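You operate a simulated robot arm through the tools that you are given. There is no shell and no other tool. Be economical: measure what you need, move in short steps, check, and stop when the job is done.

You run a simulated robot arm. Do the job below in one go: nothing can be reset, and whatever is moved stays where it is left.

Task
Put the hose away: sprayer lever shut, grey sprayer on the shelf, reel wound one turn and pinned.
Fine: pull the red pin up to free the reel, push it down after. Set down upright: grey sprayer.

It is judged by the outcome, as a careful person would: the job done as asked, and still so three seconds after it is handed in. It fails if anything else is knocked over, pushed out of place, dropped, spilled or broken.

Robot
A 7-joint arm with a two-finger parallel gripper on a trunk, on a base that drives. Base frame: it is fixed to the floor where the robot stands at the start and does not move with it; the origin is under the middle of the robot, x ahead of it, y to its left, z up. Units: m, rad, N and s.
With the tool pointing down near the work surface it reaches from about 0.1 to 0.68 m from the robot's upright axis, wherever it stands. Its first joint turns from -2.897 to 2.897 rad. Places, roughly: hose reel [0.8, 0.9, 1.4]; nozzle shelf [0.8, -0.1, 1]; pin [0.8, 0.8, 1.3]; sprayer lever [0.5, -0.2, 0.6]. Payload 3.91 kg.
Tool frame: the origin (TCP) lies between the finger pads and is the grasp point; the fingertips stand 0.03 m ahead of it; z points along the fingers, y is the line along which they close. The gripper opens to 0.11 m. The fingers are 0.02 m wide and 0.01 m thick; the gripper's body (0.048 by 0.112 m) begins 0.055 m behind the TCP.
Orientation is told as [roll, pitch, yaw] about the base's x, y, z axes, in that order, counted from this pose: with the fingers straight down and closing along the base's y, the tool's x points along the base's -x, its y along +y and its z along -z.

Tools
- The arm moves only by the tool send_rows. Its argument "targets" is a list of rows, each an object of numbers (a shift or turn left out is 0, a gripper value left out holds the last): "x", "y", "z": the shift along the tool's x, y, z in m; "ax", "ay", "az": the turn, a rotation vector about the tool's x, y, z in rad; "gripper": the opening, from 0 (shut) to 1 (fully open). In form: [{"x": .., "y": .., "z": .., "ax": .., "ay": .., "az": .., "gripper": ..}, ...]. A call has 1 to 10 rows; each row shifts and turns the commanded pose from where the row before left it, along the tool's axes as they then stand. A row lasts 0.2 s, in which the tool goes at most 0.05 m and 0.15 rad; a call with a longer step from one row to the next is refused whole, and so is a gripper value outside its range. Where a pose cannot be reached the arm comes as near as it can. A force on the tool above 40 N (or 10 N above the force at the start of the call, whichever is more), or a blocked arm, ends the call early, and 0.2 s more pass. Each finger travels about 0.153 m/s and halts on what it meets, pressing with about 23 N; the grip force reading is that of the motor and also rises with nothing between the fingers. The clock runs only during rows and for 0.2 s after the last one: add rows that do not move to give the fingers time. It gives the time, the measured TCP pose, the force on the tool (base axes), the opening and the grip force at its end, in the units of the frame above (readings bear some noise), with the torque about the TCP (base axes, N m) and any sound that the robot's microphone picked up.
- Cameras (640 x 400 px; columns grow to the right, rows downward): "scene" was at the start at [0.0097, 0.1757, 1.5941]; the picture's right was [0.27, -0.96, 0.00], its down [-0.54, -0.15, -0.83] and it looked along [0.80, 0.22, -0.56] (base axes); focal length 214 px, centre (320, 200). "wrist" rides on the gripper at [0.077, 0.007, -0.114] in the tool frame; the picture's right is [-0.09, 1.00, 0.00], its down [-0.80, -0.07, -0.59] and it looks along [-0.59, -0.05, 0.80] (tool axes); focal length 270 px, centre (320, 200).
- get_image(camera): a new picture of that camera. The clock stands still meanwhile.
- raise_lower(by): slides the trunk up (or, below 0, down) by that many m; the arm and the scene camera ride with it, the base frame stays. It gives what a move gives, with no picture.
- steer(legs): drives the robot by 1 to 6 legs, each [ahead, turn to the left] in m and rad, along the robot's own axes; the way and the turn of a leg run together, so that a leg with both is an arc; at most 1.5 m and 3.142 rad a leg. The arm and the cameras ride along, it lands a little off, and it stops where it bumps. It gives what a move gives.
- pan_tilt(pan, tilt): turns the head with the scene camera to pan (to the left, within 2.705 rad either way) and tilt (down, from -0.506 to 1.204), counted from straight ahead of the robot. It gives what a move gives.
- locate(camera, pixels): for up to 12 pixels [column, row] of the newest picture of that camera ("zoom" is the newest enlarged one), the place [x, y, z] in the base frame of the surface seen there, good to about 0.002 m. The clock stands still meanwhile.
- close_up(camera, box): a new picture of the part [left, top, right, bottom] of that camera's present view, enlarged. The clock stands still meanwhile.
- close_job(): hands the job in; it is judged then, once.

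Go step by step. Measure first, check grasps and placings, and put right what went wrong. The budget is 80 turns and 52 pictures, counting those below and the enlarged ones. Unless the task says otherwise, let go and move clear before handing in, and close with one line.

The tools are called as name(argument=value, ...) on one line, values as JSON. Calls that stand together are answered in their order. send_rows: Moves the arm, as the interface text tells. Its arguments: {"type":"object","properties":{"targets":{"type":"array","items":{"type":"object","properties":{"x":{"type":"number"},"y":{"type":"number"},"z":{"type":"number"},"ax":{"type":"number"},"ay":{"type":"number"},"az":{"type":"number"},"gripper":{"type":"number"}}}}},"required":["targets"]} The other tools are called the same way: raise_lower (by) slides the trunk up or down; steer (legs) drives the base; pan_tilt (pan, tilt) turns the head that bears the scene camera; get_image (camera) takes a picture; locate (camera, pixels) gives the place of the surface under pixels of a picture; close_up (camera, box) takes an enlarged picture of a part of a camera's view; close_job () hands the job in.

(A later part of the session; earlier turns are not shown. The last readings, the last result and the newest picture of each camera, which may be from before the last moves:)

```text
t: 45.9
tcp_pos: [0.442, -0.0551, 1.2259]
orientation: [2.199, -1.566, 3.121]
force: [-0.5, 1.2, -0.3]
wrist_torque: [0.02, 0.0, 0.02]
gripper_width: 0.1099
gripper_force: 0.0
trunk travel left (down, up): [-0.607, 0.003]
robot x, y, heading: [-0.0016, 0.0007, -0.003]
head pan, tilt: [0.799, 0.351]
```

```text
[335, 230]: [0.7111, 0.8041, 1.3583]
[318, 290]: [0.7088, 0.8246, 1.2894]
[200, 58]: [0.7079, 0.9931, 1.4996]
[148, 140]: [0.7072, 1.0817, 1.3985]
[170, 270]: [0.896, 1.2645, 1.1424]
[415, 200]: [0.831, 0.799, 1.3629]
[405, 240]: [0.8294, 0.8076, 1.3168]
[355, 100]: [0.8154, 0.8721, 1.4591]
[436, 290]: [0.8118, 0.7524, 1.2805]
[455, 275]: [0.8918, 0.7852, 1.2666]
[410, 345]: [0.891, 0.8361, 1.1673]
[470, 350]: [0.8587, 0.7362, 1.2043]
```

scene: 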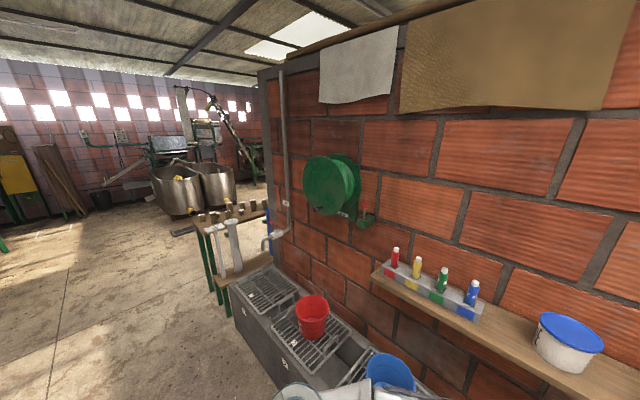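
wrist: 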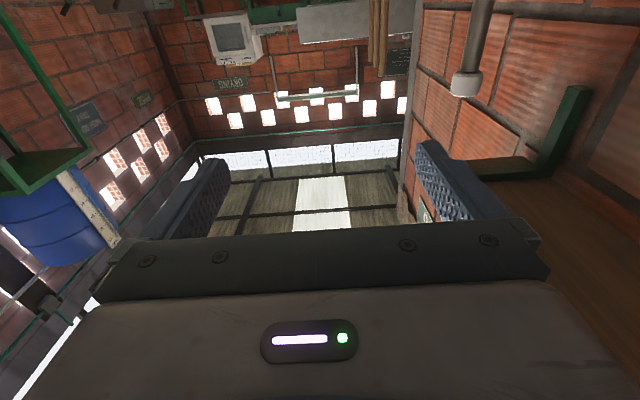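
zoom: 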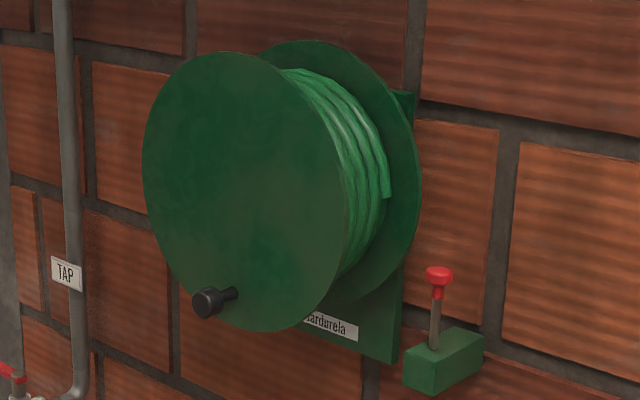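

The trough front is at x=0.418. The disc fits centre y≈0.945, z≈1.364, radius 0.147, with the crank radius about 0.108 and the knob at the bottom. I'll drive to about (0.08,0.62), facing the wall.

steer(legs=[[0, 1.44], [0.625, 0], [0, -1.44]])

pan_tilt(pan=0.2, tilt=0.4)

get_image(camera="scene")

```text
t: 56.5
tcp_pos: [0.515, 0.5571, 1.2268]
orientation: [2.212, -1.566, 3.11]
force: [-0.1, 0.7, 0.4]
wrist_torque: [0.03, -0.01, -0.03]
gripper_width: 0.11
gripper_force: 0.0
trunk travel left (down, up): [-0.607, 0.003]
robot x, y, heading: [0.0717, 0.6156, -0.001]
head pan, tilt: [0.799, 0.351]
```

```text
t: 57.5
tcp_pos: [0.5152, 0.5578, 1.2251]
orientation: [2.216, -1.566, 3.107]
force: [0.9, 0.4, 0.0]
wrist_torque: [-0.03, 0.02, 0.02]
gripper_width: 0.1102
gripper_force: 0.0
trunk travel left (down, up): [-0.607, 0.003]
robot x, y, heading: [0.073, 0.6143, -0.005]
head pan, tilt: [0.201, 0.4]
```

```text
17 pictures are left
```

scene: 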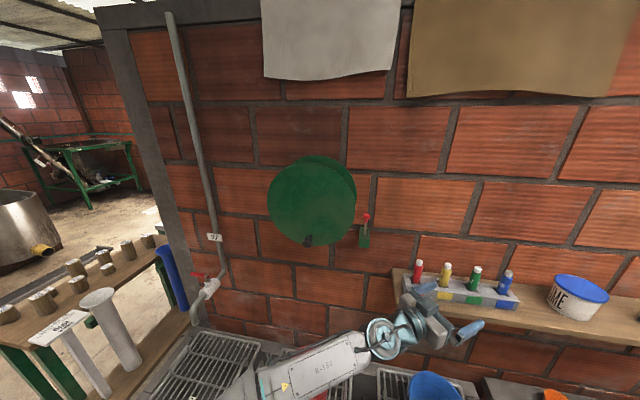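

Good view. I'll zoom in on the reel and pin for precise positions.

close_up(camera="scene", box=[255, 145, 395, 260])

```text
3.48 times, centred on (325, 202) of scene
```

zoom: 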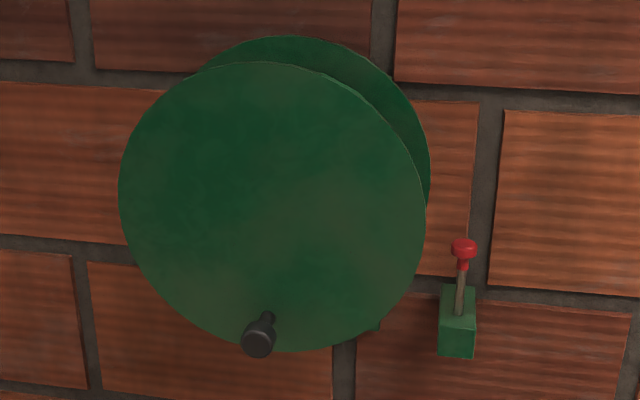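

locate(camera="zoom", pixels=[[123, 190], [420, 200], [266, 66], [272, 346], [170, 310], [385, 310], [258, 342], [266, 320], [463, 248], [461, 268], [457, 295], [457, 345]])

```text
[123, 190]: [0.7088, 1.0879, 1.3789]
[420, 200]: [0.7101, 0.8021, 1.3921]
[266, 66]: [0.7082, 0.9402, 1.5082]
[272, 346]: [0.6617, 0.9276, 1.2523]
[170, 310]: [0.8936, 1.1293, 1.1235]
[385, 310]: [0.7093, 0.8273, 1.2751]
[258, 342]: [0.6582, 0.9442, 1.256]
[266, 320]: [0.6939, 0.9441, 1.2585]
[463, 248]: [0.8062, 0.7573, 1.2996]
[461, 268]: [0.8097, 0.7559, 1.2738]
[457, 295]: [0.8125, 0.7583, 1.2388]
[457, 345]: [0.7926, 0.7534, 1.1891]
```

Pin head centre is about [0.816,0.756,1.293]; the crank knob is at y 0.944, z 1.257. I'll raise the hand and yaw it to point toward (+x,+y), so it clears the reel flange.

send_rows(targets=[{"x": -0.02, "ax": -0.145}, {"x": -0.02, "ax": -0.145}, {"x": -0.02, "ax": -0.145}, {"ax": -0.145}, {"ax": -0.145}, {"ax": -0.145}, {"ax": -0.145}, {"ax": -0.145}, {"ax": -0.145}, {"ax": -0.145}])

send_rows(targets=[{"ax": -0.145}, {"ax": -0.145, "gripper": 0.55}, {}, {}])

get_image(camera="scene")

```text
t: 59.7
tcp_pos: [0.5721, 0.5683, 1.3156]
orientation: [-2.828, -1.565, -2.967]
force: [-0.2, -0.3, 0.8]
wrist_torque: [-0.01, -0.03, 0.02]
gripper_width: 0.1105
gripper_force: 0.0
out of reach, approached as far as the arm can: row 1, 2, 3, 4, 5, 6
trunk travel left (down, up): [-0.607, 0.003]
robot x, y, heading: [0.0712, 0.6146, 0.005]
head pan, tilt: [0.201, 0.4]
```

```text
t: 60.7
tcp_pos: [0.5705, 0.5687, 1.3167]
orientation: [-2.382, -1.564, -3.123]
force: [0.6, 0.4, -0.2]
wrist_torque: [-0.02, 0.03, 0.0]
gripper_width: 0.0604
gripper_force: 0.1
trunk travel left (down, up): [-0.607, 0.003]
robot x, y, heading: [0.0729, 0.6146, -0.002]
head pan, tilt: [0.201, 0.4]
```

```text
15 pictures are left
```

scene: 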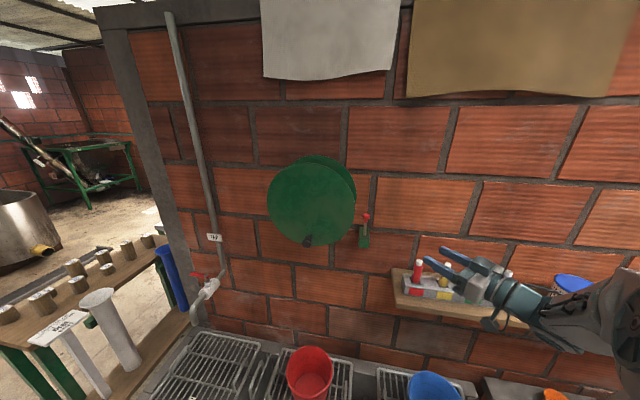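

The arm now comes from the right, with the fingers pointing toward the reel and pin. I'll approach the pin head, stopping 6 cm short with the fingers at 0.045 m.

send_rows(targets=[{"x": 0.004, "y": -0.0065, "z": 0.04, "gripper": 0.42}, {"x": 0.004, "y": -0.0065, "z": 0.04}, {"x": 0.004, "y": -0.0065, "z": 0.04}, {"x": 0.004, "y": -0.0065, "z": 0.04}, {"x": 0.004, "y": -0.0065, "z": 0.04}, {"x": 0.004, "y": -0.0065, "z": 0.04}, {}, {}])

close_up(camera="scene", box=[305, 170, 435, 280])

```text
t: 62.5
tcp_pos: [0.7716, 0.7085, 1.2919]
orientation: [-2.329, -1.565, 3.108]
force: [1.2, 0.3, -0.6]
wrist_torque: [-0.01, 0.06, -0.01]
gripper_width: 0.0462
gripper_force: 0.0
trunk travel left (down, up): [-0.607, 0.003]
robot x, y, heading: [0.0693, 0.6135, 0.002]
head pan, tilt: [0.201, 0.4]
```

```text
3.64 times, centred on (370, 225) of scene
```

zoom: 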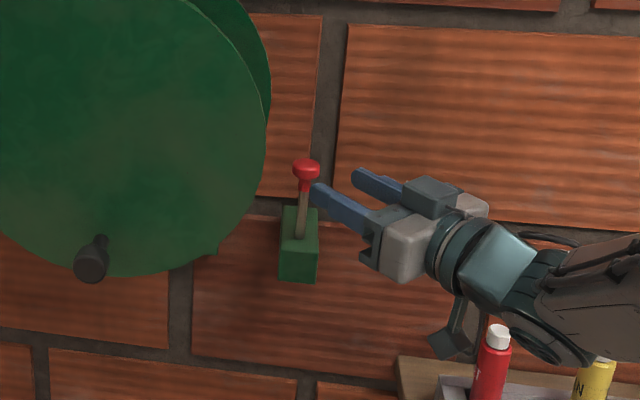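

The fingers are aligned just short of the head. I'll measure the head and fingertips in this view.

locate(camera="zoom", pixels=[[305, 165], [296, 172], [316, 172], [303, 186], [302, 210], [318, 192], [358, 175]])

```text
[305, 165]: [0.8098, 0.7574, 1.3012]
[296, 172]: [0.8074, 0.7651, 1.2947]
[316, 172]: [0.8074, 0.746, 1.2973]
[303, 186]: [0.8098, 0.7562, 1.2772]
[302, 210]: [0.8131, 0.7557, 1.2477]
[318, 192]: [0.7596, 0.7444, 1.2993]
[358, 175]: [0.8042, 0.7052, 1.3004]
```

It is aligned to within 1–2 mm. I'll advance 0.052 m and close on the head.

send_rows(targets=[{"x": 0.002, "z": 0.02}, {"z": 0.02}, {"z": 0.012}, {}, {"gripper": 0.2}, {"gripper": 0}, {}, {}])

close_up(camera="scene", box=[325, 190, 405, 260])

```text
t: 64.3
tcp_pos: [0.8068, 0.7464, 1.291]
orientation: [-2.324, -1.565, 3.103]
force: [-0.2, 0.9, 0.4]
wrist_torque: [0.12, 0.0, -0.1]
gripper_width: 0.0264
gripper_force: 45.1
trunk travel left (down, up): [-0.607, 0.003]
robot x, y, heading: [0.0738, 0.6143, 0.001]
head pan, tilt: [0.201, 0.4]
```

```text
5.71 times, centred on (365, 225) of scene
```

zoom: 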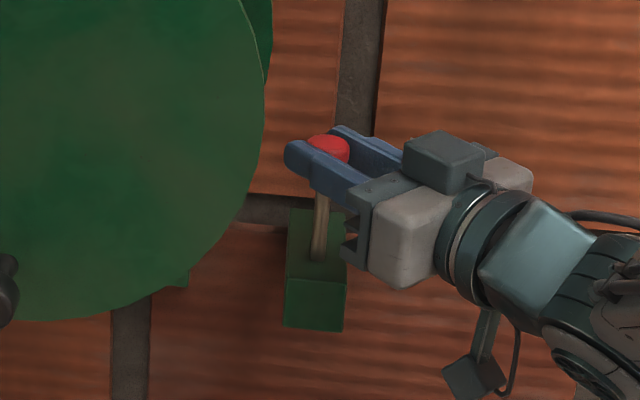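

The head is gripped (width 0.026). I'll pull straight up in small steps.

send_rows(targets=[{"x": -0.006}, {"x": -0.006}, {"x": -0.006}, {"x": -0.006}, {"x": -0.006}, {"x": -0.006}, {}])

close_up(camera="scene", box=[325, 190, 405, 260])

```text
t: 65.9
tcp_pos: [0.8075, 0.7484, 1.3228]
orientation: [-0.006, -1.567, 0.784]
force: [-12.0, 1.3, -31.4]
wrist_torque: [-0.57, 0.17, -0.05]
gripper_width: 0.0264
gripper_force: 44.8
trunk travel left (down, up): [-0.607, 0.003]
robot x, y, heading: [0.071, 0.6105, 0.004]
head pan, tilt: [0.201, 0.4]
```

```text
5.71 times, centred on (365, 225) of scene
```

zoom: 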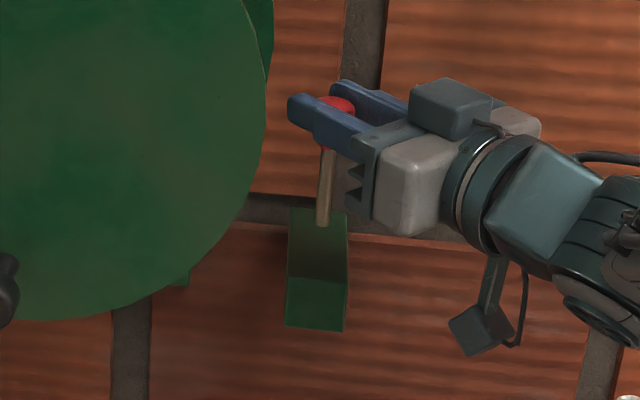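

The pin rose about 0.03 m and hit its stop (31 N). I'll relieve it, release, back out, and see whether it stays up.

send_rows(targets=[{"x": 0.004}, {"gripper": 0.2}, {"gripper": 0.42}, {}, {"z": -0.02}, {"z": -0.04}, {"z": -0.04}, {"z": -0.04}, {}])

close_up(camera="scene", box=[265, 160, 405, 270])

```text
t: 67.9
tcp_pos: [0.7071, 0.6474, 1.3241]
orientation: [-2.393, -1.566, -3.113]
force: [-0.6, 1.0, -0.1]
wrist_torque: [0.0, 0.01, -0.02]
gripper_width: 0.0462
gripper_force: 0.0
trunk travel left (down, up): [-0.607, 0.003]
robot x, y, heading: [0.0728, 0.6154, -0.005]
head pan, tilt: [0.201, 0.4]
```

```text
3.64 times, centred on (335, 215) of scene
```

zoom: 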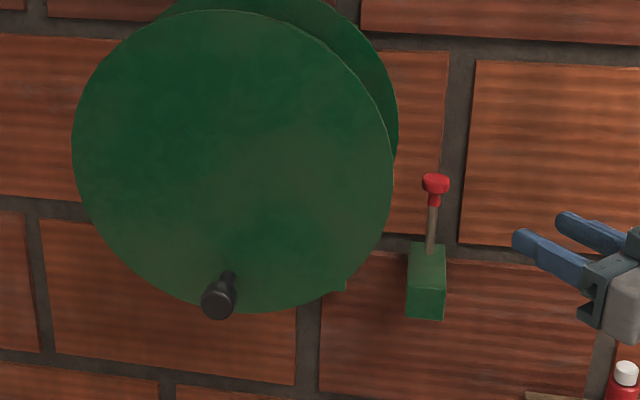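

The pin stays up by itself. I'll back off and point the hand straight at the reel (+x), ready for the crank knob.

send_rows(targets=[{"z": -0.04}, {"z": -0.04}, {"z": -0.04}, {"ax": 0.13}, {"ax": 0.13}, {"ax": 0.13}, {"ax": 0.13}, {"ax": 0.13}, {"ax": 0.127}, {"gripper": 0.6}])

```text
t: 70.1
tcp_pos: [0.6206, 0.5633, 1.3234]
orientation: [-2.958, -1.566, 2.959]
force: [-0.4, 0.2, 0.6]
wrist_torque: [0.03, 0.06, 0.01]
gripper_width: 0.066
gripper_force: 0.1
trunk travel left (down, up): [-0.607, 0.003]
robot x, y, heading: [0.0738, 0.6134, -0.006]
head pan, tilt: [0.201, 0.4]
```

The hand points along +x. I'll move in front of the knob.

send_rows(targets=[{"x": 0.0066, "y": 0.0381, "z": -0.006}, {"x": 0.0066, "y": 0.0381, "z": -0.006}, {"x": 0.0066, "y": 0.0381, "z": -0.006}, {"x": 0.0066, "y": 0.0381, "z": -0.006}, {"x": 0.0066, "y": 0.0381, "z": -0.006}, {"x": 0.0066, "y": 0.0381}, {"x": 0.0066, "y": 0.0381}, {"x": 0.0066, "y": 0.0381}, {"x": 0.0066, "y": 0.0381}, {"x": 0.0066, "y": 0.0381}])

get_image(camera="wrist")

```text
t: 72.3
tcp_pos: [0.5891, 0.9432, 1.2564]
orientation: [-2.814, -1.566, 2.814]
force: [0.5, 0.0, 0.1]
wrist_torque: [0.0, 0.02, 0.01]
gripper_width: 0.0659
gripper_force: 0.1
trunk travel left (down, up): [-0.607, 0.003]
robot x, y, heading: [0.0736, 0.6148, 0.001]
head pan, tilt: [0.201, 0.4]
```

```text
10 pictures are left
```

wrist: 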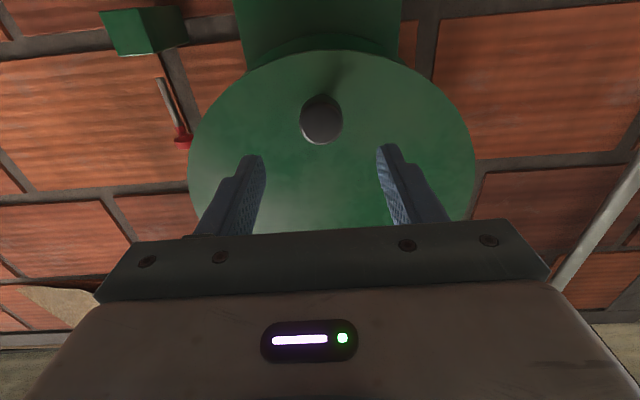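

The knob (321,119) sits centred between the fingers. I'll refine the disc centre and knob position from this view.

locate(camera="wrist", pixels=[[321, 119], [301, 119], [342, 119], [321, 96], [193, 170], [470, 170], [200, 115], [460, 115], [240, 80], [425, 80], [335, 90]])

```text
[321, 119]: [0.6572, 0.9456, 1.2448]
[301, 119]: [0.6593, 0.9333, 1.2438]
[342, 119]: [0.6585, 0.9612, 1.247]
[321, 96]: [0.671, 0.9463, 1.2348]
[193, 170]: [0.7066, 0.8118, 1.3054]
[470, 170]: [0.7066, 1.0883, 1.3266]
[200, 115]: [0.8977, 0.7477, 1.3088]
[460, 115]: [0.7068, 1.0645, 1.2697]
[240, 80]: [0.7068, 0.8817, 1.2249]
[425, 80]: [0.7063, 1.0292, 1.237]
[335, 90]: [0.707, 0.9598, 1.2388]
```

The knob centre is about [.,0.9465,1.25] with crank radius 0.110 about (0.946,1.36). I'll advance and grip the knob.

send_rows(targets=[{"x": 0.0065, "y": 0.003}, {"z": 0.04}, {"z": 0.039}, {}, {"gripper": 0.4}, {"gripper": 0}, {}, {}])

```text
t: 74.1
tcp_pos: [0.6686, 0.9478, 1.2511]
orientation: [-3.106, -1.564, 3.108]
force: [2.1, -1.4, -0.1]
wrist_torque: [0.0, 0.04, 0.6]
gripper_width: 0.0319
gripper_force: 45.0
trunk travel left (down, up): [-0.607, 0.003]
robot x, y, heading: [0.0708, 0.6137, 0.0]
head pan, tilt: [0.201, 0.4]
```

The knob is gripped (0.032 m). The hose end hangs on the right (-y) side, so winding in lifts that side. I'll start toward -y with 45° in small arc steps and watch the force.

send_rows(targets=[{"y": -0.0285, "x": -0.0037}, {"y": -0.0265, "x": -0.011}, {"y": -0.0228, "x": -0.0175}, {}])

close_up(camera="scene", box=[235, 130, 405, 270])

```text
t: 74.5
tcp_pos: [0.6687, 0.9446, 1.2512]
orientation: [-1.063, -1.567, 1.096]
force: [18.9, 21.9, -7.2]
wrist_torque: [-0.17, -0.84, -1.24]
gripper_width: 0.0321
gripper_force: 45.0
trunk travel left (down, up): [-0.607, 0.003]
robot x, y, heading: [0.0718, 0.6167, 0.007]
head pan, tilt: [0.201, 0.4]
stopped in row 2: the force on the tool passed its limit (the readings are from after the stop); the commanded pose is now the measured one
```

```text
2.86 times, centred on (320, 200) of scene
```

zoom: 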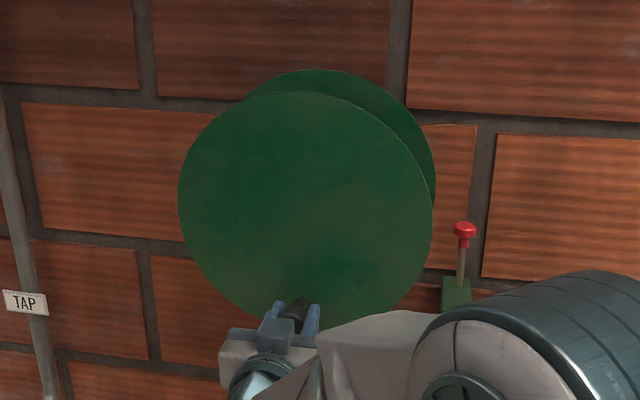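

It is blocked, with about 22 N and little movement. I'll check the pin's height.

locate(camera="zoom", pixels=[[464, 225], [463, 240], [460, 270], [455, 295]])

send_rows(targets=[{"y": -0.003}, {"y": -0.003}, {"y": -0.003}, {"y": -0.003}, {}])

```text
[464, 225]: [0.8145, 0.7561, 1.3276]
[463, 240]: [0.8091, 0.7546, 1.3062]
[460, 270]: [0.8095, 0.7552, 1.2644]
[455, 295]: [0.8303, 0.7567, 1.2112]
```

```text
t: 75.8
tcp_pos: [0.6561, 0.9441, 1.2541]
orientation: [0.155, -1.56, -0.103]
force: [30.7, 24.0, -10.4]
wrist_torque: [0.21, 0.02, -0.76]
gripper_width: 0.0326
gripper_force: 44.5
trunk travel left (down, up): [-0.607, 0.003]
robot x, y, heading: [0.0798, 0.617, 0.047]
head pan, tilt: [0.201, 0.4]
stopped in row 5: the force on the tool passed its limit (the readings are from after the stop); the commanded pose is now the measured one
```

That way is blocked with the pin up, so I'll try the opposite direction gently.

send_rows(targets=[{"y": 0.003}, {"y": 0.004}, {"y": 0.005}, {"y": 0.005}, {}])

```text
t: 76.2
tcp_pos: [0.651, 0.9197, 1.2543]
orientation: [0.296, -1.484, -0.179]
force: [-23.9, 112.2, -10.8]
wrist_torque: [0.11, -0.14, 1.58]
gripper_width: 0.0799
gripper_force: 53.0
trunk travel left (down, up): [-0.607, 0.003]
robot x, y, heading: [0.1254, 0.6223, 0.28]
head pan, tilt: [0.201, 0.4]
stopped in row 1: the arm was blocked; the commanded pose is now the measured one
```

The base has been pushed (heading 0.28) and the force is high. I'll release at once and look.

send_rows(targets=[{"gripper": 1}, {"gripper": 1}, {"gripper": 1}])

get_image(camera="scene")

```text
t: 76.5
tcp_pos: [0.6529, 0.9038, 1.2448]
orientation: [0.228, -1.423, -0.158]
force: [22.7, 144.5, 29.3]
wrist_torque: [0.65, 1.55, -0.3]
gripper_width: 0.1104
gripper_force: 0.2
trunk travel left (down, up): [-0.607, 0.003]
robot x, y, heading: [0.1179, 0.6222, 0.304]
head pan, tilt: [0.201, 0.4]
stopped in row 1: the arm was blocked; the commanded pose is now the measured one
```

```text
8 pictures are left
```

scene: 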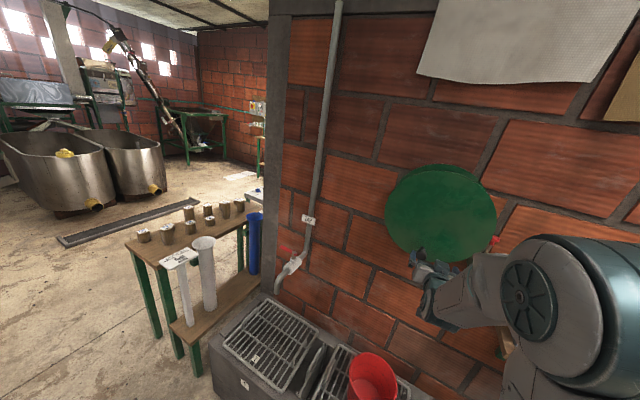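

The base turned left while the left finger kept pressing the knob. I'll back the hand out along the tool, shifting slightly +y to unload it.

send_rows(targets=[{"y": 0.01}, {"y": 0.01, "z": -0.01}, {"z": -0.03}, {"z": -0.03}])

```text
t: 76.8
tcp_pos: [0.629, 0.8335, 1.2391]
orientation: [-0.356, -1.394, 0.078]
force: [-0.7, -2.4, 2.6]
wrist_torque: [0.09, 0.19, 0.2]
gripper_width: 0.11
gripper_force: 0.1
trunk travel left (down, up): [-0.607, 0.003]
robot x, y, heading: [0.1191, 0.6257, 0.32]
head pan, tilt: [0.201, 0.4]
stopped in row 1: the arm was blocked; the commanded pose is now the measured one
```

The hand is free now (force near 0). I'll back away from the reel and look.

send_rows(targets=[{"z": -0.02}, {"z": -0.03}, {"z": -0.03}, {}])

get_image(camera="scene")

```text
t: 77.1
tcp_pos: [0.6768, 0.8055, 1.2082]
orientation: [-0.123, -1.323, -0.156]
force: [0.8, 2.0, -0.5]
wrist_torque: [-0.05, 0.02, -0.18]
gripper_width: 0.11
gripper_force: 0.0
trunk travel left (down, up): [-0.607, 0.003]
robot x, y, heading: [0.1174, 0.6305, 0.309]
head pan, tilt: [0.201, 0.4]
stopped in row 1: the arm was blocked; the commanded pose is now the measured one
```

```text
7 pictures are left
```

scene: 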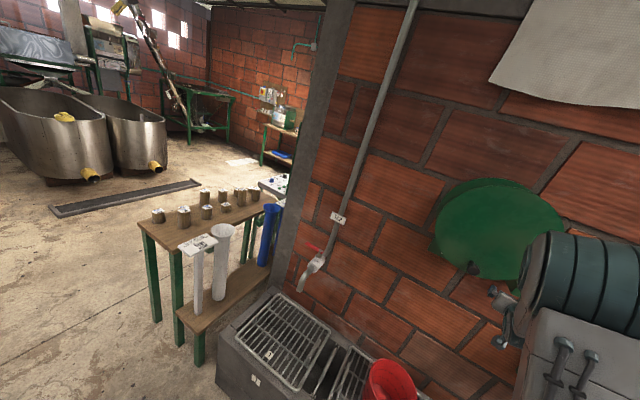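

The view itself is tilted, so the robot may be rocking after that jam. The hand is free now, so I'll let it settle without moving.

send_rows(targets=[{}, {}, {}])

send_rows(targets=[{}, {}, {}, {}, {}])

```text
t: 77.5
tcp_pos: [0.7723, 0.6348, 1.1303]
orientation: [0.476, -1.136, -0.68]
force: [-2.7, 8.3, 6.2]
wrist_torque: [-0.57, -0.4, 0.14]
gripper_width: 0.1099
gripper_force: 0.0
trunk travel left (down, up): [-0.607, 0.003]
robot x, y, heading: [0.1143, 0.628, 0.301]
head pan, tilt: [0.201, 0.4]
stopped in row 1: the arm was blocked; the commanded pose is now the measured one
```

```text
t: 77.7
tcp_pos: [0.808, 0.5746, 1.0917]
orientation: [0.874, -0.947, -0.86]
force: [-11.4, 127.2, 29.8]
wrist_torque: [-2.68, 0.83, -4.03]
gripper_width: 0.0001
gripper_force: 0.0
trunk travel left (down, up): [-0.607, 0.003]
robot x, y, heading: [0.1143, 0.6262, 0.347]
head pan, tilt: [0.201, 0.4]
stopped in row 1: the force on the tool passed its limit (the readings are from after the stop); the commanded pose is now the measured one
```

Something is still moving the hand, and it is down at [0.81,0.57,1.09] near the shelf end. I need to see the state.

get_image(camera="scene")

```text
6 pictures are left
```

scene: 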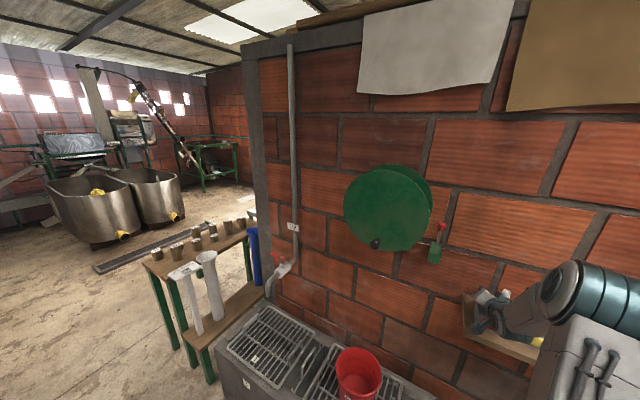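

The robot is rocking and the hand is at the left end of the shelf. I'll pull the hand straight back and up, away from the shelf.

send_rows(targets=[{"z": -0.02}, {"z": -0.03, "x": -0.01}, {"z": -0.03, "x": -0.01}, {"z": -0.03, "x": -0.01}, {"z": -0.03, "x": -0.01}, {}])

```text
t: 78.0
tcp_pos: [0.8139, 0.6116, 1.0919]
orientation: [0.638, -1.059, -0.717]
force: [-2.1, 27.5, 19.4]
wrist_torque: [-1.18, 0.79, -1.22]
gripper_width: 0.0664
gripper_force: 0.0
trunk travel left (down, up): [-0.607, 0.003]
robot x, y, heading: [0.1088, 0.6184, 0.404]
head pan, tilt: [0.201, 0.4]
stopped in row 1: the arm was blocked; the commanded pose is now the measured one
```

Arm moves abort at once because the base itself is disturbed (heading 0.40, pressed forward). I'll drive the base straight back to free everything.

steer(legs=[[-0.2, 0]])

```text
t: 78.7
tcp_pos: [0.8526, 0.6231, 1.0987]
orientation: [1.044, -0.839, -1.078]
force: [6.8, 80.8, 91.2]
wrist_torque: [1.48, -6.16, 1.1]
gripper_width: 0.1015
gripper_force: 0.0
trunk travel left (down, up): [-0.607, 0.003]
robot x, y, heading: [0.1024, 0.6193, 0.453]
head pan, tilt: [0.201, 0.4]
stopped in leg 1: the force on the tool passed its limit (the readings are from after the stop); the commanded pose is now the measured one
```

The hand is wedged near the shelf end with an upward force of 91 N. I need to look before moving further.

get_image(camera="scene")

locate(camera="scene", pixels=[[320, 350], [300, 200], [330, 240], [480, 300], [500, 290], [460, 320]])

```text
5 pictures are left
```

scene: 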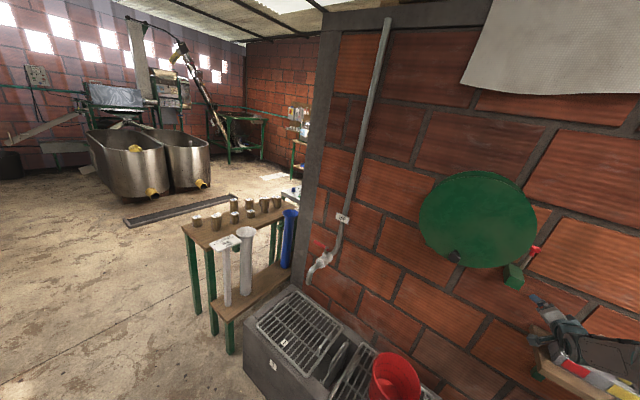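

```text
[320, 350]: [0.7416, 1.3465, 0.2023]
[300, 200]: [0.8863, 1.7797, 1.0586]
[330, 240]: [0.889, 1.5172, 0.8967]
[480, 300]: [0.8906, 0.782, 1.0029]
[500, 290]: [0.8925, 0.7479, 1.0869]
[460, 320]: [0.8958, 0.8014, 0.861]
```

The hand rests on the left end of the shelf. I'll lift it back, up and slightly left in one short row.

send_rows(targets=[{"x": -0.007, "y": 0.021, "z": -0.037}, {"x": -0.007, "y": 0.021, "z": -0.037}, {}])

```text
t: 79.0
tcp_pos: [0.845, 0.6148, 1.1041]
orientation: [1.088, -0.719, -1.181]
force: [29.1, 115.1, 50.7]
wrist_torque: [-2.43, 1.49, -7.1]
gripper_width: 0.0929
gripper_force: 0.0
trunk travel left (down, up): [-0.607, 0.003]
robot x, y, heading: [0.0975, 0.6232, 0.489]
head pan, tilt: [0.201, 0.4]
stopped in row 1: the arm was blocked; the commanded pose is now the measured one
```

The reaction pushes the hand toward +y, away from the shelf end. I'll turn the base a little left to relieve it, then back off.

steer(legs=[[0, 0.15], [-0.25, 0]])

```text
t: 79.8
tcp_pos: [0.8318, 0.607, 1.1125]
orientation: [1.145, -0.663, -1.333]
force: [77.1, 106.7, 43.3]
wrist_torque: [-0.35, 0.48, -3.1]
gripper_width: 0.0903
gripper_force: 0.1
trunk travel left (down, up): [-0.607, 0.003]
robot x, y, heading: [0.0954, 0.6225, 0.574]
head pan, tilt: [0.201, 0.4]
stopped in leg 1: the robot was blocked; the commanded pose is now the measured one
```

The obstacle pushes the tool toward +x, +y and +z, so the hand should leave up and left first. I'll move that way.

send_rows(targets=[{"x": 0.005, "y": 0.047, "z": -0.0125}, {"x": 0.005, "y": 0.047, "z": -0.0125}])

get_image(camera="wrist")

```text
t: 80.1
tcp_pos: [0.8274, 0.6079, 1.1103]
orientation: [1.094, -0.68, -1.312]
force: [81.3, 108.7, 98.6]
wrist_torque: [-4.17, 0.94, -4.95]
gripper_width: 0.0843
gripper_force: 0.0
trunk travel left (down, up): [-0.607, 0.003]
robot x, y, heading: [0.0995, 0.6277, 0.6]
head pan, tilt: [0.201, 0.4]
stopped in row 1: the arm was blocked; the commanded pose is now the measured one
```

```text
4 pictures are left
```

wrist: 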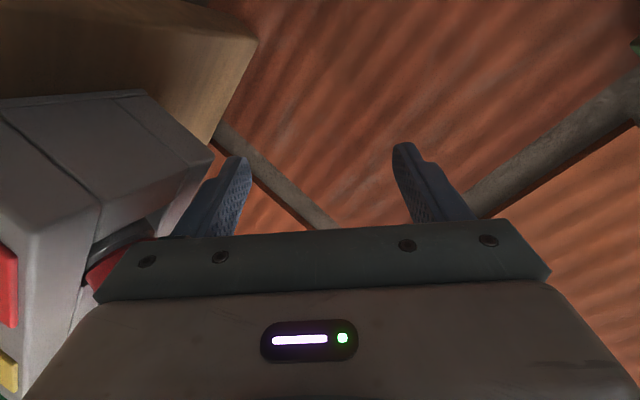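

The hand is pressed against the end of the bottle rack (grey, left of the wrist picture), and the arm seems to be winding right against the base. Turning the base left carries the arm off the rack, so I'll try a larger left turn while reversing slightly.

steer(legs=[[-0.05, 0.5]])

```text
t: 80.8
tcp_pos: [0.8254, 0.6759, 1.0365]
orientation: [1.08, -0.277, -1.236]
force: [18.2, 1.7, 134.4]
wrist_torque: [-6.44, 7.99, 0.6]
gripper_width: 0.1098
gripper_force: 0.1
trunk travel left (down, up): [-0.607, 0.003]
robot x, y, heading: [0.0884, 0.6227, 0.572]
head pan, tilt: [0.201, 0.4]
stopped in leg 1: the robot was blocked; the commanded pose is now the measured one
```

The hand came off the rack to y=0.676, but now an upward force acts on it. I'll lift it up and back.

send_rows(targets=[{"x": -0.0076, "y": 0.0327, "z": -0.0335}, {"x": -0.0076, "y": 0.0327, "z": -0.0335}, {"x": -0.0076, "y": 0.0327, "z": -0.0335}])

send_rows(targets=[{"x": -0.0076, "y": 0.0327, "z": -0.0335}, {"x": -0.0076, "y": 0.0327, "z": -0.0335}, {"x": -0.0076, "y": 0.0327, "z": -0.0335}])

```text
t: 81.2
tcp_pos: [0.8303, 0.7312, 0.9311]
orientation: [0.995, 0.006, -1.108]
force: [-1.3, -12.1, -10.7]
wrist_torque: [0.99, -0.78, 0.66]
gripper_width: 0.1102
gripper_force: 0.1
trunk travel left (down, up): [-0.607, 0.003]
robot x, y, heading: [0.0728, 0.606, 0.488]
head pan, tilt: [0.201, 0.4]
stopped in row 1: the arm was blocked; the commanded pose is now the measured one
```

```text
t: 81.4
tcp_pos: [0.8324, 0.8388, 0.7945]
orientation: [0.957, 0.306, -0.943]
force: [-98.1, 0.6, 45.4]
wrist_torque: [0.67, -5.76, 3.54]
gripper_width: 0.1067
gripper_force: 0.0
trunk travel left (down, up): [-0.607, 0.003]
robot x, y, heading: [0.0747, 0.6089, 0.528]
head pan, tilt: [0.201, 0.4]
stopped in row 1: the force on the tool passed its limit (the readings are from after the stop); the commanded pose is now the measured one
```

The hand is dropping along the wall (z=0.79). I must see whether the robot is tipping or the arm is swinging.

get_image(camera="scene")

```text
3 pictures are left
```

scene: 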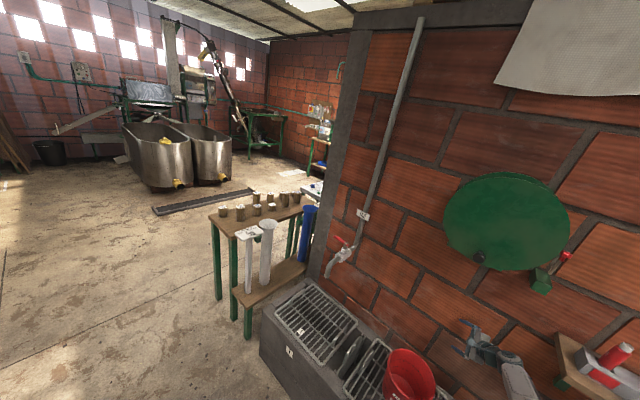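

The arm is swinging down between the shelf and the bucket, and one red bottle has been disturbed in its rack. I'll retreat toward the robot and up.

send_rows(targets=[{"x": 0.0287, "y": 0.002, "z": -0.036}, {"x": 0.0287, "y": 0.002, "z": -0.036}, {"x": 0.0287, "y": 0.002, "z": -0.036}, {}])

send_rows(targets=[{}, {}, {}])

```text
t: 81.8
tcp_pos: [0.8369, 0.842, 0.7752]
orientation: [1.17, 0.63, -0.589]
force: [-115.7, 40.4, 30.6]
wrist_torque: [-0.08, -4.72, 5.19]
gripper_width: 0.0892
gripper_force: 0.0
trunk travel left (down, up): [-0.607, 0.003]
robot x, y, heading: [0.0914, 0.6174, 0.632]
head pan, tilt: [0.201, 0.4]
stopped in row 1: the arm was blocked; the commanded pose is now the measured one
```

```text
t: 82.1
tcp_pos: [0.8261, 0.897, 0.7442]
orientation: [0.992, 0.531, -0.628]
force: [-3.1, 2.1, 0.8]
wrist_torque: [-0.26, -0.07, -0.27]
gripper_width: 0.1098
gripper_force: 0.0
trunk travel left (down, up): [-0.607, 0.003]
robot x, y, heading: [0.0846, 0.6122, 0.656]
head pan, tilt: [0.201, 0.4]
stopped in row 1: the arm was blocked; the commanded pose is now the measured one
```

The tool is free now, so another link must be leaning on something. I'll reverse the base with a left turn to pull the arm away from the shelf.

steer(legs=[[-0.3, 0.3]])

```text
t: 82.8
tcp_pos: [0.8314, 0.8874, 0.7429]
orientation: [1.0, 0.545, -0.605]
force: [-0.7, 1.8, 0.9]
wrist_torque: [-0.13, -0.05, -0.09]
gripper_width: 0.1097
gripper_force: 0.0
trunk travel left (down, up): [-0.607, 0.003]
robot x, y, heading: [0.0856, 0.6166, 0.663]
head pan, tilt: [0.201, 0.4]
stopped in leg 1: the force on the tool passed its limit (the readings are from after the stop); the commanded pose is now the measured one
```

Things have settled (no force on the tool). I'll try a short straight reverse.

steer(legs=[[-0.1, 0]])

send_rows(targets=[{}, {}, {}])

```text
t: 83.9
tcp_pos: [0.7557, 0.8191, 0.7408]
orientation: [1.002, 0.552, -0.607]
force: [-0.2, 0.2, 1.1]
wrist_torque: [-0.05, -0.03, -0.01]
gripper_width: 0.1099
gripper_force: 0.1
trunk travel left (down, up): [-0.607, 0.003]
robot x, y, heading: [0.0056, 0.5519, 0.659]
head pan, tilt: [0.201, 0.4]
```

```text
t: 84.7
tcp_pos: [0.7559, 0.8195, 0.7409]
orientation: [1.0, 0.554, -0.608]
force: [-0.2, -0.2, 0.9]
wrist_torque: [0.0, -0.02, -0.01]
gripper_width: 0.1099
gripper_force: 0.0
trunk travel left (down, up): [-0.607, 0.003]
robot x, y, heading: [0.0049, 0.554, 0.661]
head pan, tilt: [0.201, 0.4]
```

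Free at last, and the arm responds normally. I'll reverse further to clear the wall fixtures, then look.

steer(legs=[[-0.2, 0]])

pan_tilt(pan=-0.5, tilt=0.5)

get_image(camera="scene")

```text
t: 86.3
tcp_pos: [0.6012, 0.7023, 0.7403]
orientation: [1.003, 0.552, -0.603]
force: [1.2, -0.4, -0.5]
wrist_torque: [0.01, 0.02, -0.02]
gripper_width: 0.1099
gripper_force: 0.0
trunk travel left (down, up): [-0.607, 0.003]
robot x, y, heading: [-0.1511, 0.4279, 0.668]
head pan, tilt: [0.201, 0.4]
```

```text
t: 87.4
tcp_pos: [0.6012, 0.7025, 0.7405]
orientation: [1.0, 0.554, -0.602]
force: [0.1, -0.1, -0.4]
wrist_torque: [-0.03, 0.02, -0.02]
gripper_width: 0.1098
gripper_force: 0.1
trunk travel left (down, up): [-0.607, 0.003]
robot x, y, heading: [-0.1436, 0.4311, 0.662]
head pan, tilt: [-0.499, 0.499]
```

```text
2 pictures are left
```

scene: 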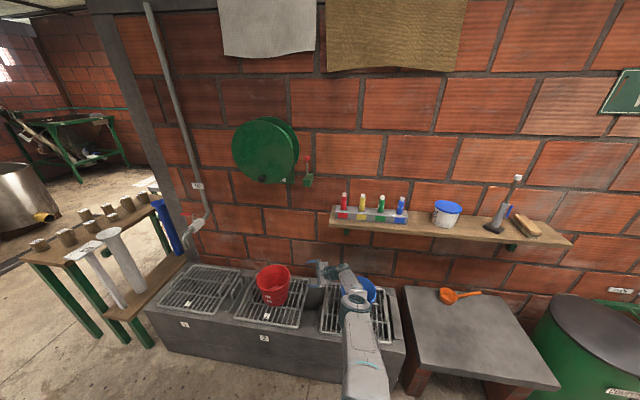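

Good: the bottles, jar, buckets and sprayer all look upright. I'll measure the knob, pin and rack now.

locate(camera="scene", pixels=[[262, 179], [308, 159], [308, 182], [260, 150], [344, 197], [361, 198], [402, 203], [334, 212], [518, 178], [496, 226], [446, 205]])

close_up(camera="scene", box=[220, 100, 420, 235])

```text
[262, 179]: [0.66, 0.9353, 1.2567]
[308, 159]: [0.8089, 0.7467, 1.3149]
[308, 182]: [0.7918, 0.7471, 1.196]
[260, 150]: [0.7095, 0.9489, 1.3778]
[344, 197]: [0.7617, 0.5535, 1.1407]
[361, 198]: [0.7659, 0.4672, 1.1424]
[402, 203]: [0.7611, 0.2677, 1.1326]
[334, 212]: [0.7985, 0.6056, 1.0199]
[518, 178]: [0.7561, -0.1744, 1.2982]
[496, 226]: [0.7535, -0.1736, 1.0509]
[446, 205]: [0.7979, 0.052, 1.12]
```

```text
2.96 times, centred on (320, 168) of scene
```

zoom: 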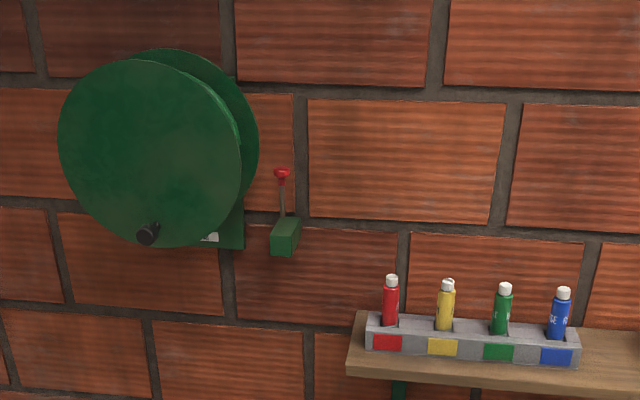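

The knob, rack, bottles and sprayer are all where they belong, and the reel hasn't turned. The pin is about 27 mm up, so it may need its full travel. I'll reverse into free space, lift the arm and restore the forward-horizontal hand pose.

locate(camera="zoom", pixels=[[282, 170], [281, 183], [282, 205], [148, 234], [285, 245]])

steer(legs=[[-0.3, 0]])

send_rows(targets=[{"x": 0.0236, "y": 0.0322, "z": -0.0207}, {"x": 0.0236, "y": 0.0322, "z": -0.0207}, {"x": 0.0236, "y": 0.0322, "z": -0.0207}, {"x": 0.0236, "y": 0.0322, "z": -0.0207}, {"x": 0.0236, "y": 0.0322, "z": -0.0207}, {"x": 0.0236, "y": 0.0322, "z": -0.0207}, {"x": 0.0236, "y": 0.0322, "z": -0.0207}, {"x": 0.0236, "y": 0.0322, "z": -0.0207}, {"x": 0.0236, "y": 0.0322, "z": -0.0207}, {"x": 0.0236, "y": 0.0322, "z": -0.0207}])

send_rows(targets=[{"ax": -0.0105, "ay": -0.06, "az": -0.1285}, {"ax": -0.0105, "ay": -0.06, "az": -0.1285}, {"ax": -0.0105, "ay": -0.06, "az": -0.1285}, {"ax": -0.0105, "ay": -0.06, "az": -0.1285}, {"ax": -0.0105, "ay": -0.06, "az": -0.1285}, {"ax": -0.0105, "ay": -0.06, "az": -0.1285}, {"ax": -0.0105, "ay": -0.06, "az": -0.1285}, {"ax": -0.0105, "ay": -0.06, "az": -0.1285}])

send_rows(targets=[{"ax": -0.0105, "ay": -0.06, "az": -0.1285}, {"ax": -0.0105, "ay": -0.06, "az": -0.1285}, {"ax": -0.0105, "ay": -0.06, "az": -0.1285}, {"ax": -0.0105, "ay": -0.06, "az": -0.1285}, {"ax": -0.0105, "ay": -0.06, "az": -0.1285}, {"ax": -0.0105, "ay": -0.06, "az": -0.1285}, {"ax": -0.0105, "ay": -0.06, "az": -0.1285}, {}])

```text
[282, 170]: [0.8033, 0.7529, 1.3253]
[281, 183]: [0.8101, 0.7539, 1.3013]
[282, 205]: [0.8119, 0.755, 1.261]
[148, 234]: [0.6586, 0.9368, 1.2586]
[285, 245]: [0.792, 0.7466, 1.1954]
```

```text
t: 89.5
tcp_pos: [0.3601, 0.515, 0.742]
orientation: [1.003, 0.552, -0.601]
force: [-0.3, 0.1, -0.5]
wrist_torque: [0.0, 0.01, 0.03]
gripper_width: 0.1097
gripper_force: 0.0
trunk travel left (down, up): [-0.607, 0.003]
robot x, y, heading: [-0.3881, 0.2459, 0.663]
head pan, tilt: [-0.499, 0.499]
```

```text
t: 91.7
tcp_pos: [0.36, 0.5145, 1.1911]
orientation: [1.001, 0.553, -0.604]
force: [0.1, -0.4, 0.2]
wrist_torque: [0.01, -0.02, 0.01]
gripper_width: 0.11
gripper_force: 0.1
trunk travel left (down, up): [-0.607, 0.003]
robot x, y, heading: [-0.3916, 0.2441, 0.662]
head pan, tilt: [-0.499, 0.499]
```

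```text
t: 93.5
tcp_pos: [0.3611, 0.5143, 1.1907]
orientation: [1.095, -0.58, -0.508]
force: [-0.5, 0.4, -0.4]
wrist_torque: [-0.01, 0.0, 0.0]
gripper_width: 0.1099
gripper_force: 0.1
trunk travel left (down, up): [-0.607, 0.003]
robot x, y, heading: [-0.3843, 0.2447, 0.663]
head pan, tilt: [-0.499, 0.499]
```

```text
t: 95.2
tcp_pos: [0.3608, 0.5136, 1.1901]
orientation: [2.017, -1.571, -1.353]
force: [-0.1, -0.3, 0.2]
wrist_torque: [0.01, 0.03, 0.02]
gripper_width: 0.11
gripper_force: 0.0
trunk travel left (down, up): [-0.607, 0.003]
robot x, y, heading: [-0.39, 0.2449, 0.667]
head pan, tilt: [-0.499, 0.499]
```

The hand is back in the clean forward pose (angle 0.664) and the arm behaves normally. I'll set the hand at pin height, pulled in, and drive back toward the pin.

send_rows(targets=[{"x": -0.0254, "y": -0.018, "z": -0.03, "gripper": 0.42}, {"x": -0.0254, "y": -0.018, "z": -0.03}, {"x": -0.0254, "y": -0.018, "z": -0.03}, {"x": -0.0254, "y": -0.018, "z": -0.03}, {"x": -0.0254, "y": -0.018, "z": -0.03}, {}])

steer(legs=[[0.5, 0]])

send_rows(targets=[{}])

```text
t: 96.7
tcp_pos: [0.2975, 0.3502, 1.3177]
orientation: [0.978, -1.57, -0.313]
force: [0.8, 0.0, 0.1]
wrist_torque: [-0.02, 0.0, -0.01]
gripper_width: 0.0461
gripper_force: 0.0
trunk travel left (down, up): [-0.607, 0.003]
robot x, y, heading: [-0.3872, 0.2492, 0.666]
head pan, tilt: [-0.499, 0.499]
```

```text
t: 99.6
tcp_pos: [0.6918, 0.6628, 1.317]
orientation: [1.054, -1.569, -0.388]
force: [-0.3, 0.0, -0.2]
wrist_torque: [-0.01, -0.03, -0.01]
gripper_width: 0.0462
gripper_force: 0.0
trunk travel left (down, up): [-0.607, 0.003]
robot x, y, heading: [0.0007, 0.5518, 0.666]
head pan, tilt: [-0.499, 0.499]
```

```text
t: 100.0
tcp_pos: [0.6903, 0.6617, 1.3174]
orientation: [1.177, -1.568, -0.51]
force: [0.6, 0.1, -0.6]
wrist_torque: [0.0, 0.02, -0.01]
gripper_width: 0.0461
gripper_force: 0.0
trunk travel left (down, up): [-0.607, 0.003]
robot x, y, heading: [0.0008, 0.5539, 0.659]
head pan, tilt: [-0.499, 0.499]
```

The pose is well known: the pin is 0.157 m ahead and 5 mm to the right. In one go I'll grip the head, pull it to its full stop, open without lowering, back out and turn to face the reel.

send_rows(targets=[{"y": -0.0054, "z": 0.04}, {"z": 0.04}, {"z": 0.04}, {"z": 0.023}, {}, {"gripper": 0.2}, {"gripper": 0}, {}, {}])

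send_rows(targets=[{"x": -0.003}, {"x": -0.003}, {"x": -0.003}, {}])

send_rows(targets=[{"gripper": 0.2}, {"gripper": 0.42}, {}, {"z": -0.02}, {"z": -0.04}, {"z": -0.04}, {"z": -0.04}, {"z": -0.04}])

send_rows(targets=[{"ax": 0.1334, "gripper": 0.6}, {"ax": 0.1334}, {"ax": 0.1334}, {"ax": 0.1334}, {"ax": 0.1334}, {}])

locate(camera="scene", pixels=[[262, 179]])

```text
t: 102.0
tcp_pos: [0.8062, 0.7488, 1.3173]
orientation: [1.11, -1.57, -0.442]
force: [-0.2, 1.8, -0.5]
wrist_torque: [-0.03, -0.1, 0.09]
gripper_width: 0.0262
gripper_force: 44.5
trunk travel left (down, up): [-0.607, 0.003]
robot x, y, heading: [0.0075, 0.5536, 0.667]
head pan, tilt: [-0.499, 0.499]
```

```text
t: 103.0
tcp_pos: [0.8075, 0.7495, 1.322]
orientation: [0.367, -1.561, 0.301]
force: [-12.4, 0.6, -32.1]
wrist_torque: [-0.32, 0.3, 0.16]
gripper_width: 0.0265
gripper_force: 44.5
trunk travel left (down, up): [-0.607, 0.003]
robot x, y, heading: [0.0068, 0.5534, 0.671]
head pan, tilt: [-0.499, 0.499]
```

```text
t: 104.8
tcp_pos: [0.6627, 0.6353, 1.3273]
orientation: [1.758, -1.567, -1.088]
force: [0.8, -0.6, -0.1]
wrist_torque: [0.0, 0.04, 0.03]
gripper_width: 0.0463
gripper_force: 0.1
trunk travel left (down, up): [-0.607, 0.003]
robot x, y, heading: [0.0026, 0.5574, 0.67]
head pan, tilt: [-0.499, 0.499]
```

```text
t: 106.2
tcp_pos: [0.6654, 0.6338, 1.3271]
orientation: [0.216, -1.569, -0.215]
force: [-0.1, 0.4, -0.3]
wrist_torque: [-0.02, -0.03, -0.04]
gripper_width: 0.0661
gripper_force: 0.0
trunk travel left (down, up): [-0.607, 0.003]
robot x, y, heading: [0.0057, 0.5526, 0.665]
head pan, tilt: [-0.499, 0.499]
```

```text
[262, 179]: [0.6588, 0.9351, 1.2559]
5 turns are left
```

The pin is at its hard stop, so the reel should be free; the -y direction was simply blocked. I'll grip the knob from this better base pose and gently test the +y direction over 30°.

send_rows(targets=[{"z": -0.04}, {"y": 0.0391, "x": 0.0096, "z": -0.0032}, {"y": 0.0391, "x": 0.0096, "z": -0.0032}, {"y": 0.0391, "x": 0.0096, "z": -0.0032}, {"y": 0.0391, "x": 0.0096, "z": -0.0032}, {"y": 0.0391, "x": 0.0096, "z": -0.0032}, {"y": 0.0391, "x": 0.0096, "z": -0.0032}, {"y": 0.0391, "x": 0.0096, "z": -0.0032}, {"y": 0.0391, "x": 0.0096, "z": -0.0032}, {}])

send_rows(targets=[{"z": 0.035}, {"z": 0.034}, {}, {"gripper": 0.4}, {"gripper": 0}, {}, {}])

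send_rows(targets=[{"y": 0.0096, "x": -0.0004}, {"y": 0.0095, "x": -0.0013}, {"y": 0.0094, "x": -0.0021}, {"y": 0.0092, "x": -0.0029}, {"y": 0.0089, "x": -0.0037}, {"y": 0.0085, "x": -0.0044}, {}])

```text
t: 108.4
tcp_pos: [0.6002, 0.9466, 1.2508]
orientation: [0.69, -1.569, -0.691]
force: [-0.6, -0.4, -0.8]
wrist_torque: [0.03, 0.02, -0.01]
gripper_width: 0.0659
gripper_force: 0.0
trunk travel left (down, up): [-0.607, 0.003]
robot x, y, heading: [0.0037, 0.5514, 0.661]
head pan, tilt: [-0.499, 0.499]
```

```text
t: 110.0
tcp_pos: [0.6672, 0.946, 1.2498]
orientation: [0.416, -1.569, -0.414]
force: [1.5, -0.5, -1.8]
wrist_torque: [0.02, -0.35, 0.57]
gripper_width: 0.0319
gripper_force: 45.6
trunk travel left (down, up): [-0.607, 0.003]
robot x, y, heading: [0.002, 0.5543, 0.664]
head pan, tilt: [-0.499, 0.499]
```

```text
t: 111.6
tcp_pos: [0.6677, 1.0017, 1.2655]
orientation: [0.7, -1.57, -0.699]
force: [2.2, -3.9, 0.0]
wrist_torque: [0.17, -0.14, 0.45]
gripper_width: 0.0314
gripper_force: 44.9
trunk travel left (down, up): [-0.607, 0.003]
robot x, y, heading: [0.0062, 0.5517, 0.672]
head pan, tilt: [-0.499, 0.499]
4 turns are left
```

The reel turns freely toward +y (only 4 N). I'll continue the circle from 30° to 230° in 10° steps.

send_rows(targets=[{"y": 0.0157, "x": -0.011}, {"y": 0.01356, "x": -0.01356}, {"y": 0.011, "x": -0.0157}, {"y": 0.0081, "x": -0.01737}, {"y": 0.00496, "x": -0.01852}, {"y": 0.00167, "x": -0.0191}, {"y": -0.00167, "x": -0.0191}, {"y": -0.00496, "x": -0.01852}, {"y": -0.0081, "x": -0.01737}, {"y": -0.011, "x": -0.0157}])

send_rows(targets=[{"y": -0.01356, "x": -0.01356}, {"y": -0.0157, "x": -0.011}, {"y": -0.01737, "x": -0.0081}, {"y": -0.01852, "x": -0.00496}, {"y": -0.0191, "x": -0.00167}, {"y": -0.0191, "x": 0.00167}, {"y": -0.01852, "x": 0.00496}, {"y": -0.01737, "x": 0.0081}, {"y": -0.0157, "x": 0.011}, {"y": -0.01356, "x": 0.01356}])

```text
t: 113.8
tcp_pos: [0.6683, 1.0372, 1.4311]
orientation: [1.236, -1.57, -1.229]
force: [11.7, 21.3, 8.9]
wrist_torque: [0.7, 0.71, 0.11]
gripper_width: 0.0313
gripper_force: 45.1
trunk travel left (down, up): [-0.607, 0.003]
robot x, y, heading: [0.004, 0.5536, 0.671]
head pan, tilt: [-0.499, 0.499]
```

```text
t: 114.2
tcp_pos: [0.6674, 1.0229, 1.4505]
orientation: [2.327, -1.558, -2.314]
force: [17.0, 16.1, 17.4]
wrist_torque: [0.27, 0.76, -0.39]
gripper_width: 0.0301
gripper_force: 45.0
trunk travel left (down, up): [-0.607, 0.003]
robot x, y, heading: [0.0034, 0.5592, 0.675]
head pan, tilt: [-0.499, 0.499]
stopped in row 2: the force on the tool passed its limit (the readings are from after the stop); the commanded pose is now the measured one
3 turns are left
```

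The knob is pulling the hand outward: the true hand circle fits centre (0.945,1.3655) and radius 0.1165, and it is now at about 137°. I'll follow that corrected circle to 360°.

send_rows(targets=[{"y": -0.01529, "x": -0.01332}, {"y": -0.01824, "x": -0.00946}, {"y": -0.01962, "x": -0.00611}, {"y": -0.02039, "x": -0.00257}, {"y": -0.02052, "x": 0.00105}, {"y": -0.02002, "x": 0.00464}, {"y": -0.01889, "x": 0.00809}, {"y": -0.01718, "x": 0.01128}])

send_rows(targets=[{"y": -0.01493, "x": 0.01412}, {"y": -0.01222, "x": 0.01652}, {"y": -0.00912, "x": 0.01841}, {"y": -0.00575, "x": 0.01973}, {"y": -0.00219, "x": 0.02043}, {"y": 0.00143, "x": 0.0205}, {"y": 0.00501, "x": 0.01993}])

send_rows(targets=[{"y": 0.00843, "x": 0.01874}, {"y": 0.01159, "x": 0.01697}, {"y": 0.0144, "x": 0.01467}, {"y": 0.01675, "x": 0.01191}, {"y": 0.01858, "x": 0.00878}, {"y": 0.01983, "x": 0.00538}, {"y": 0.0215, "x": 0.00181}, {}, {}])

```text
t: 114.7
tcp_pos: [0.663, 1.0021, 1.4798]
orientation: [2.591, -1.541, -2.57]
force: [18.4, 17.9, 36.2]
wrist_torque: [0.28, 0.02, -0.14]
gripper_width: 0.0001
gripper_force: 37.9
trunk travel left (down, up): [-0.607, 0.003]
robot x, y, heading: [0.0064, 0.5539, 0.676]
head pan, tilt: [-0.499, 0.499]
stopped in row 2: the force on the tool passed its limit (the readings are from after the stop); the commanded pose is now the measured one
```

```text
t: 115.0
tcp_pos: [0.6619, 1.0034, 1.4769]
orientation: [2.599, -1.539, -2.568]
force: [-0.2, -0.2, 1.5]
wrist_torque: [-0.01, 0.0, 0.06]
gripper_width: 0.0
gripper_force: 37.7
trunk travel left (down, up): [-0.607, 0.003]
robot x, y, heading: [0.0077, 0.5544, 0.679]
head pan, tilt: [-0.499, 0.499]
stopped in row 1: the force on the tool passed its limit (the readings are from after the stop); the commanded pose is now the measured one
```

```text
t: 117.0
tcp_pos: [0.6619, 1.1162, 1.4002]
orientation: [2.616, -1.539, -2.591]
force: [0.5, -0.1, -0.9]
wrist_torque: [-0.03, -0.03, 0.04]
gripper_width: 0.0
gripper_force: 38.0
trunk travel left (down, up): [-0.607, 0.003]
robot x, y, heading: [0.0051, 0.5508, 0.677]
head pan, tilt: [-0.499, 0.499]
2 turns are left
```

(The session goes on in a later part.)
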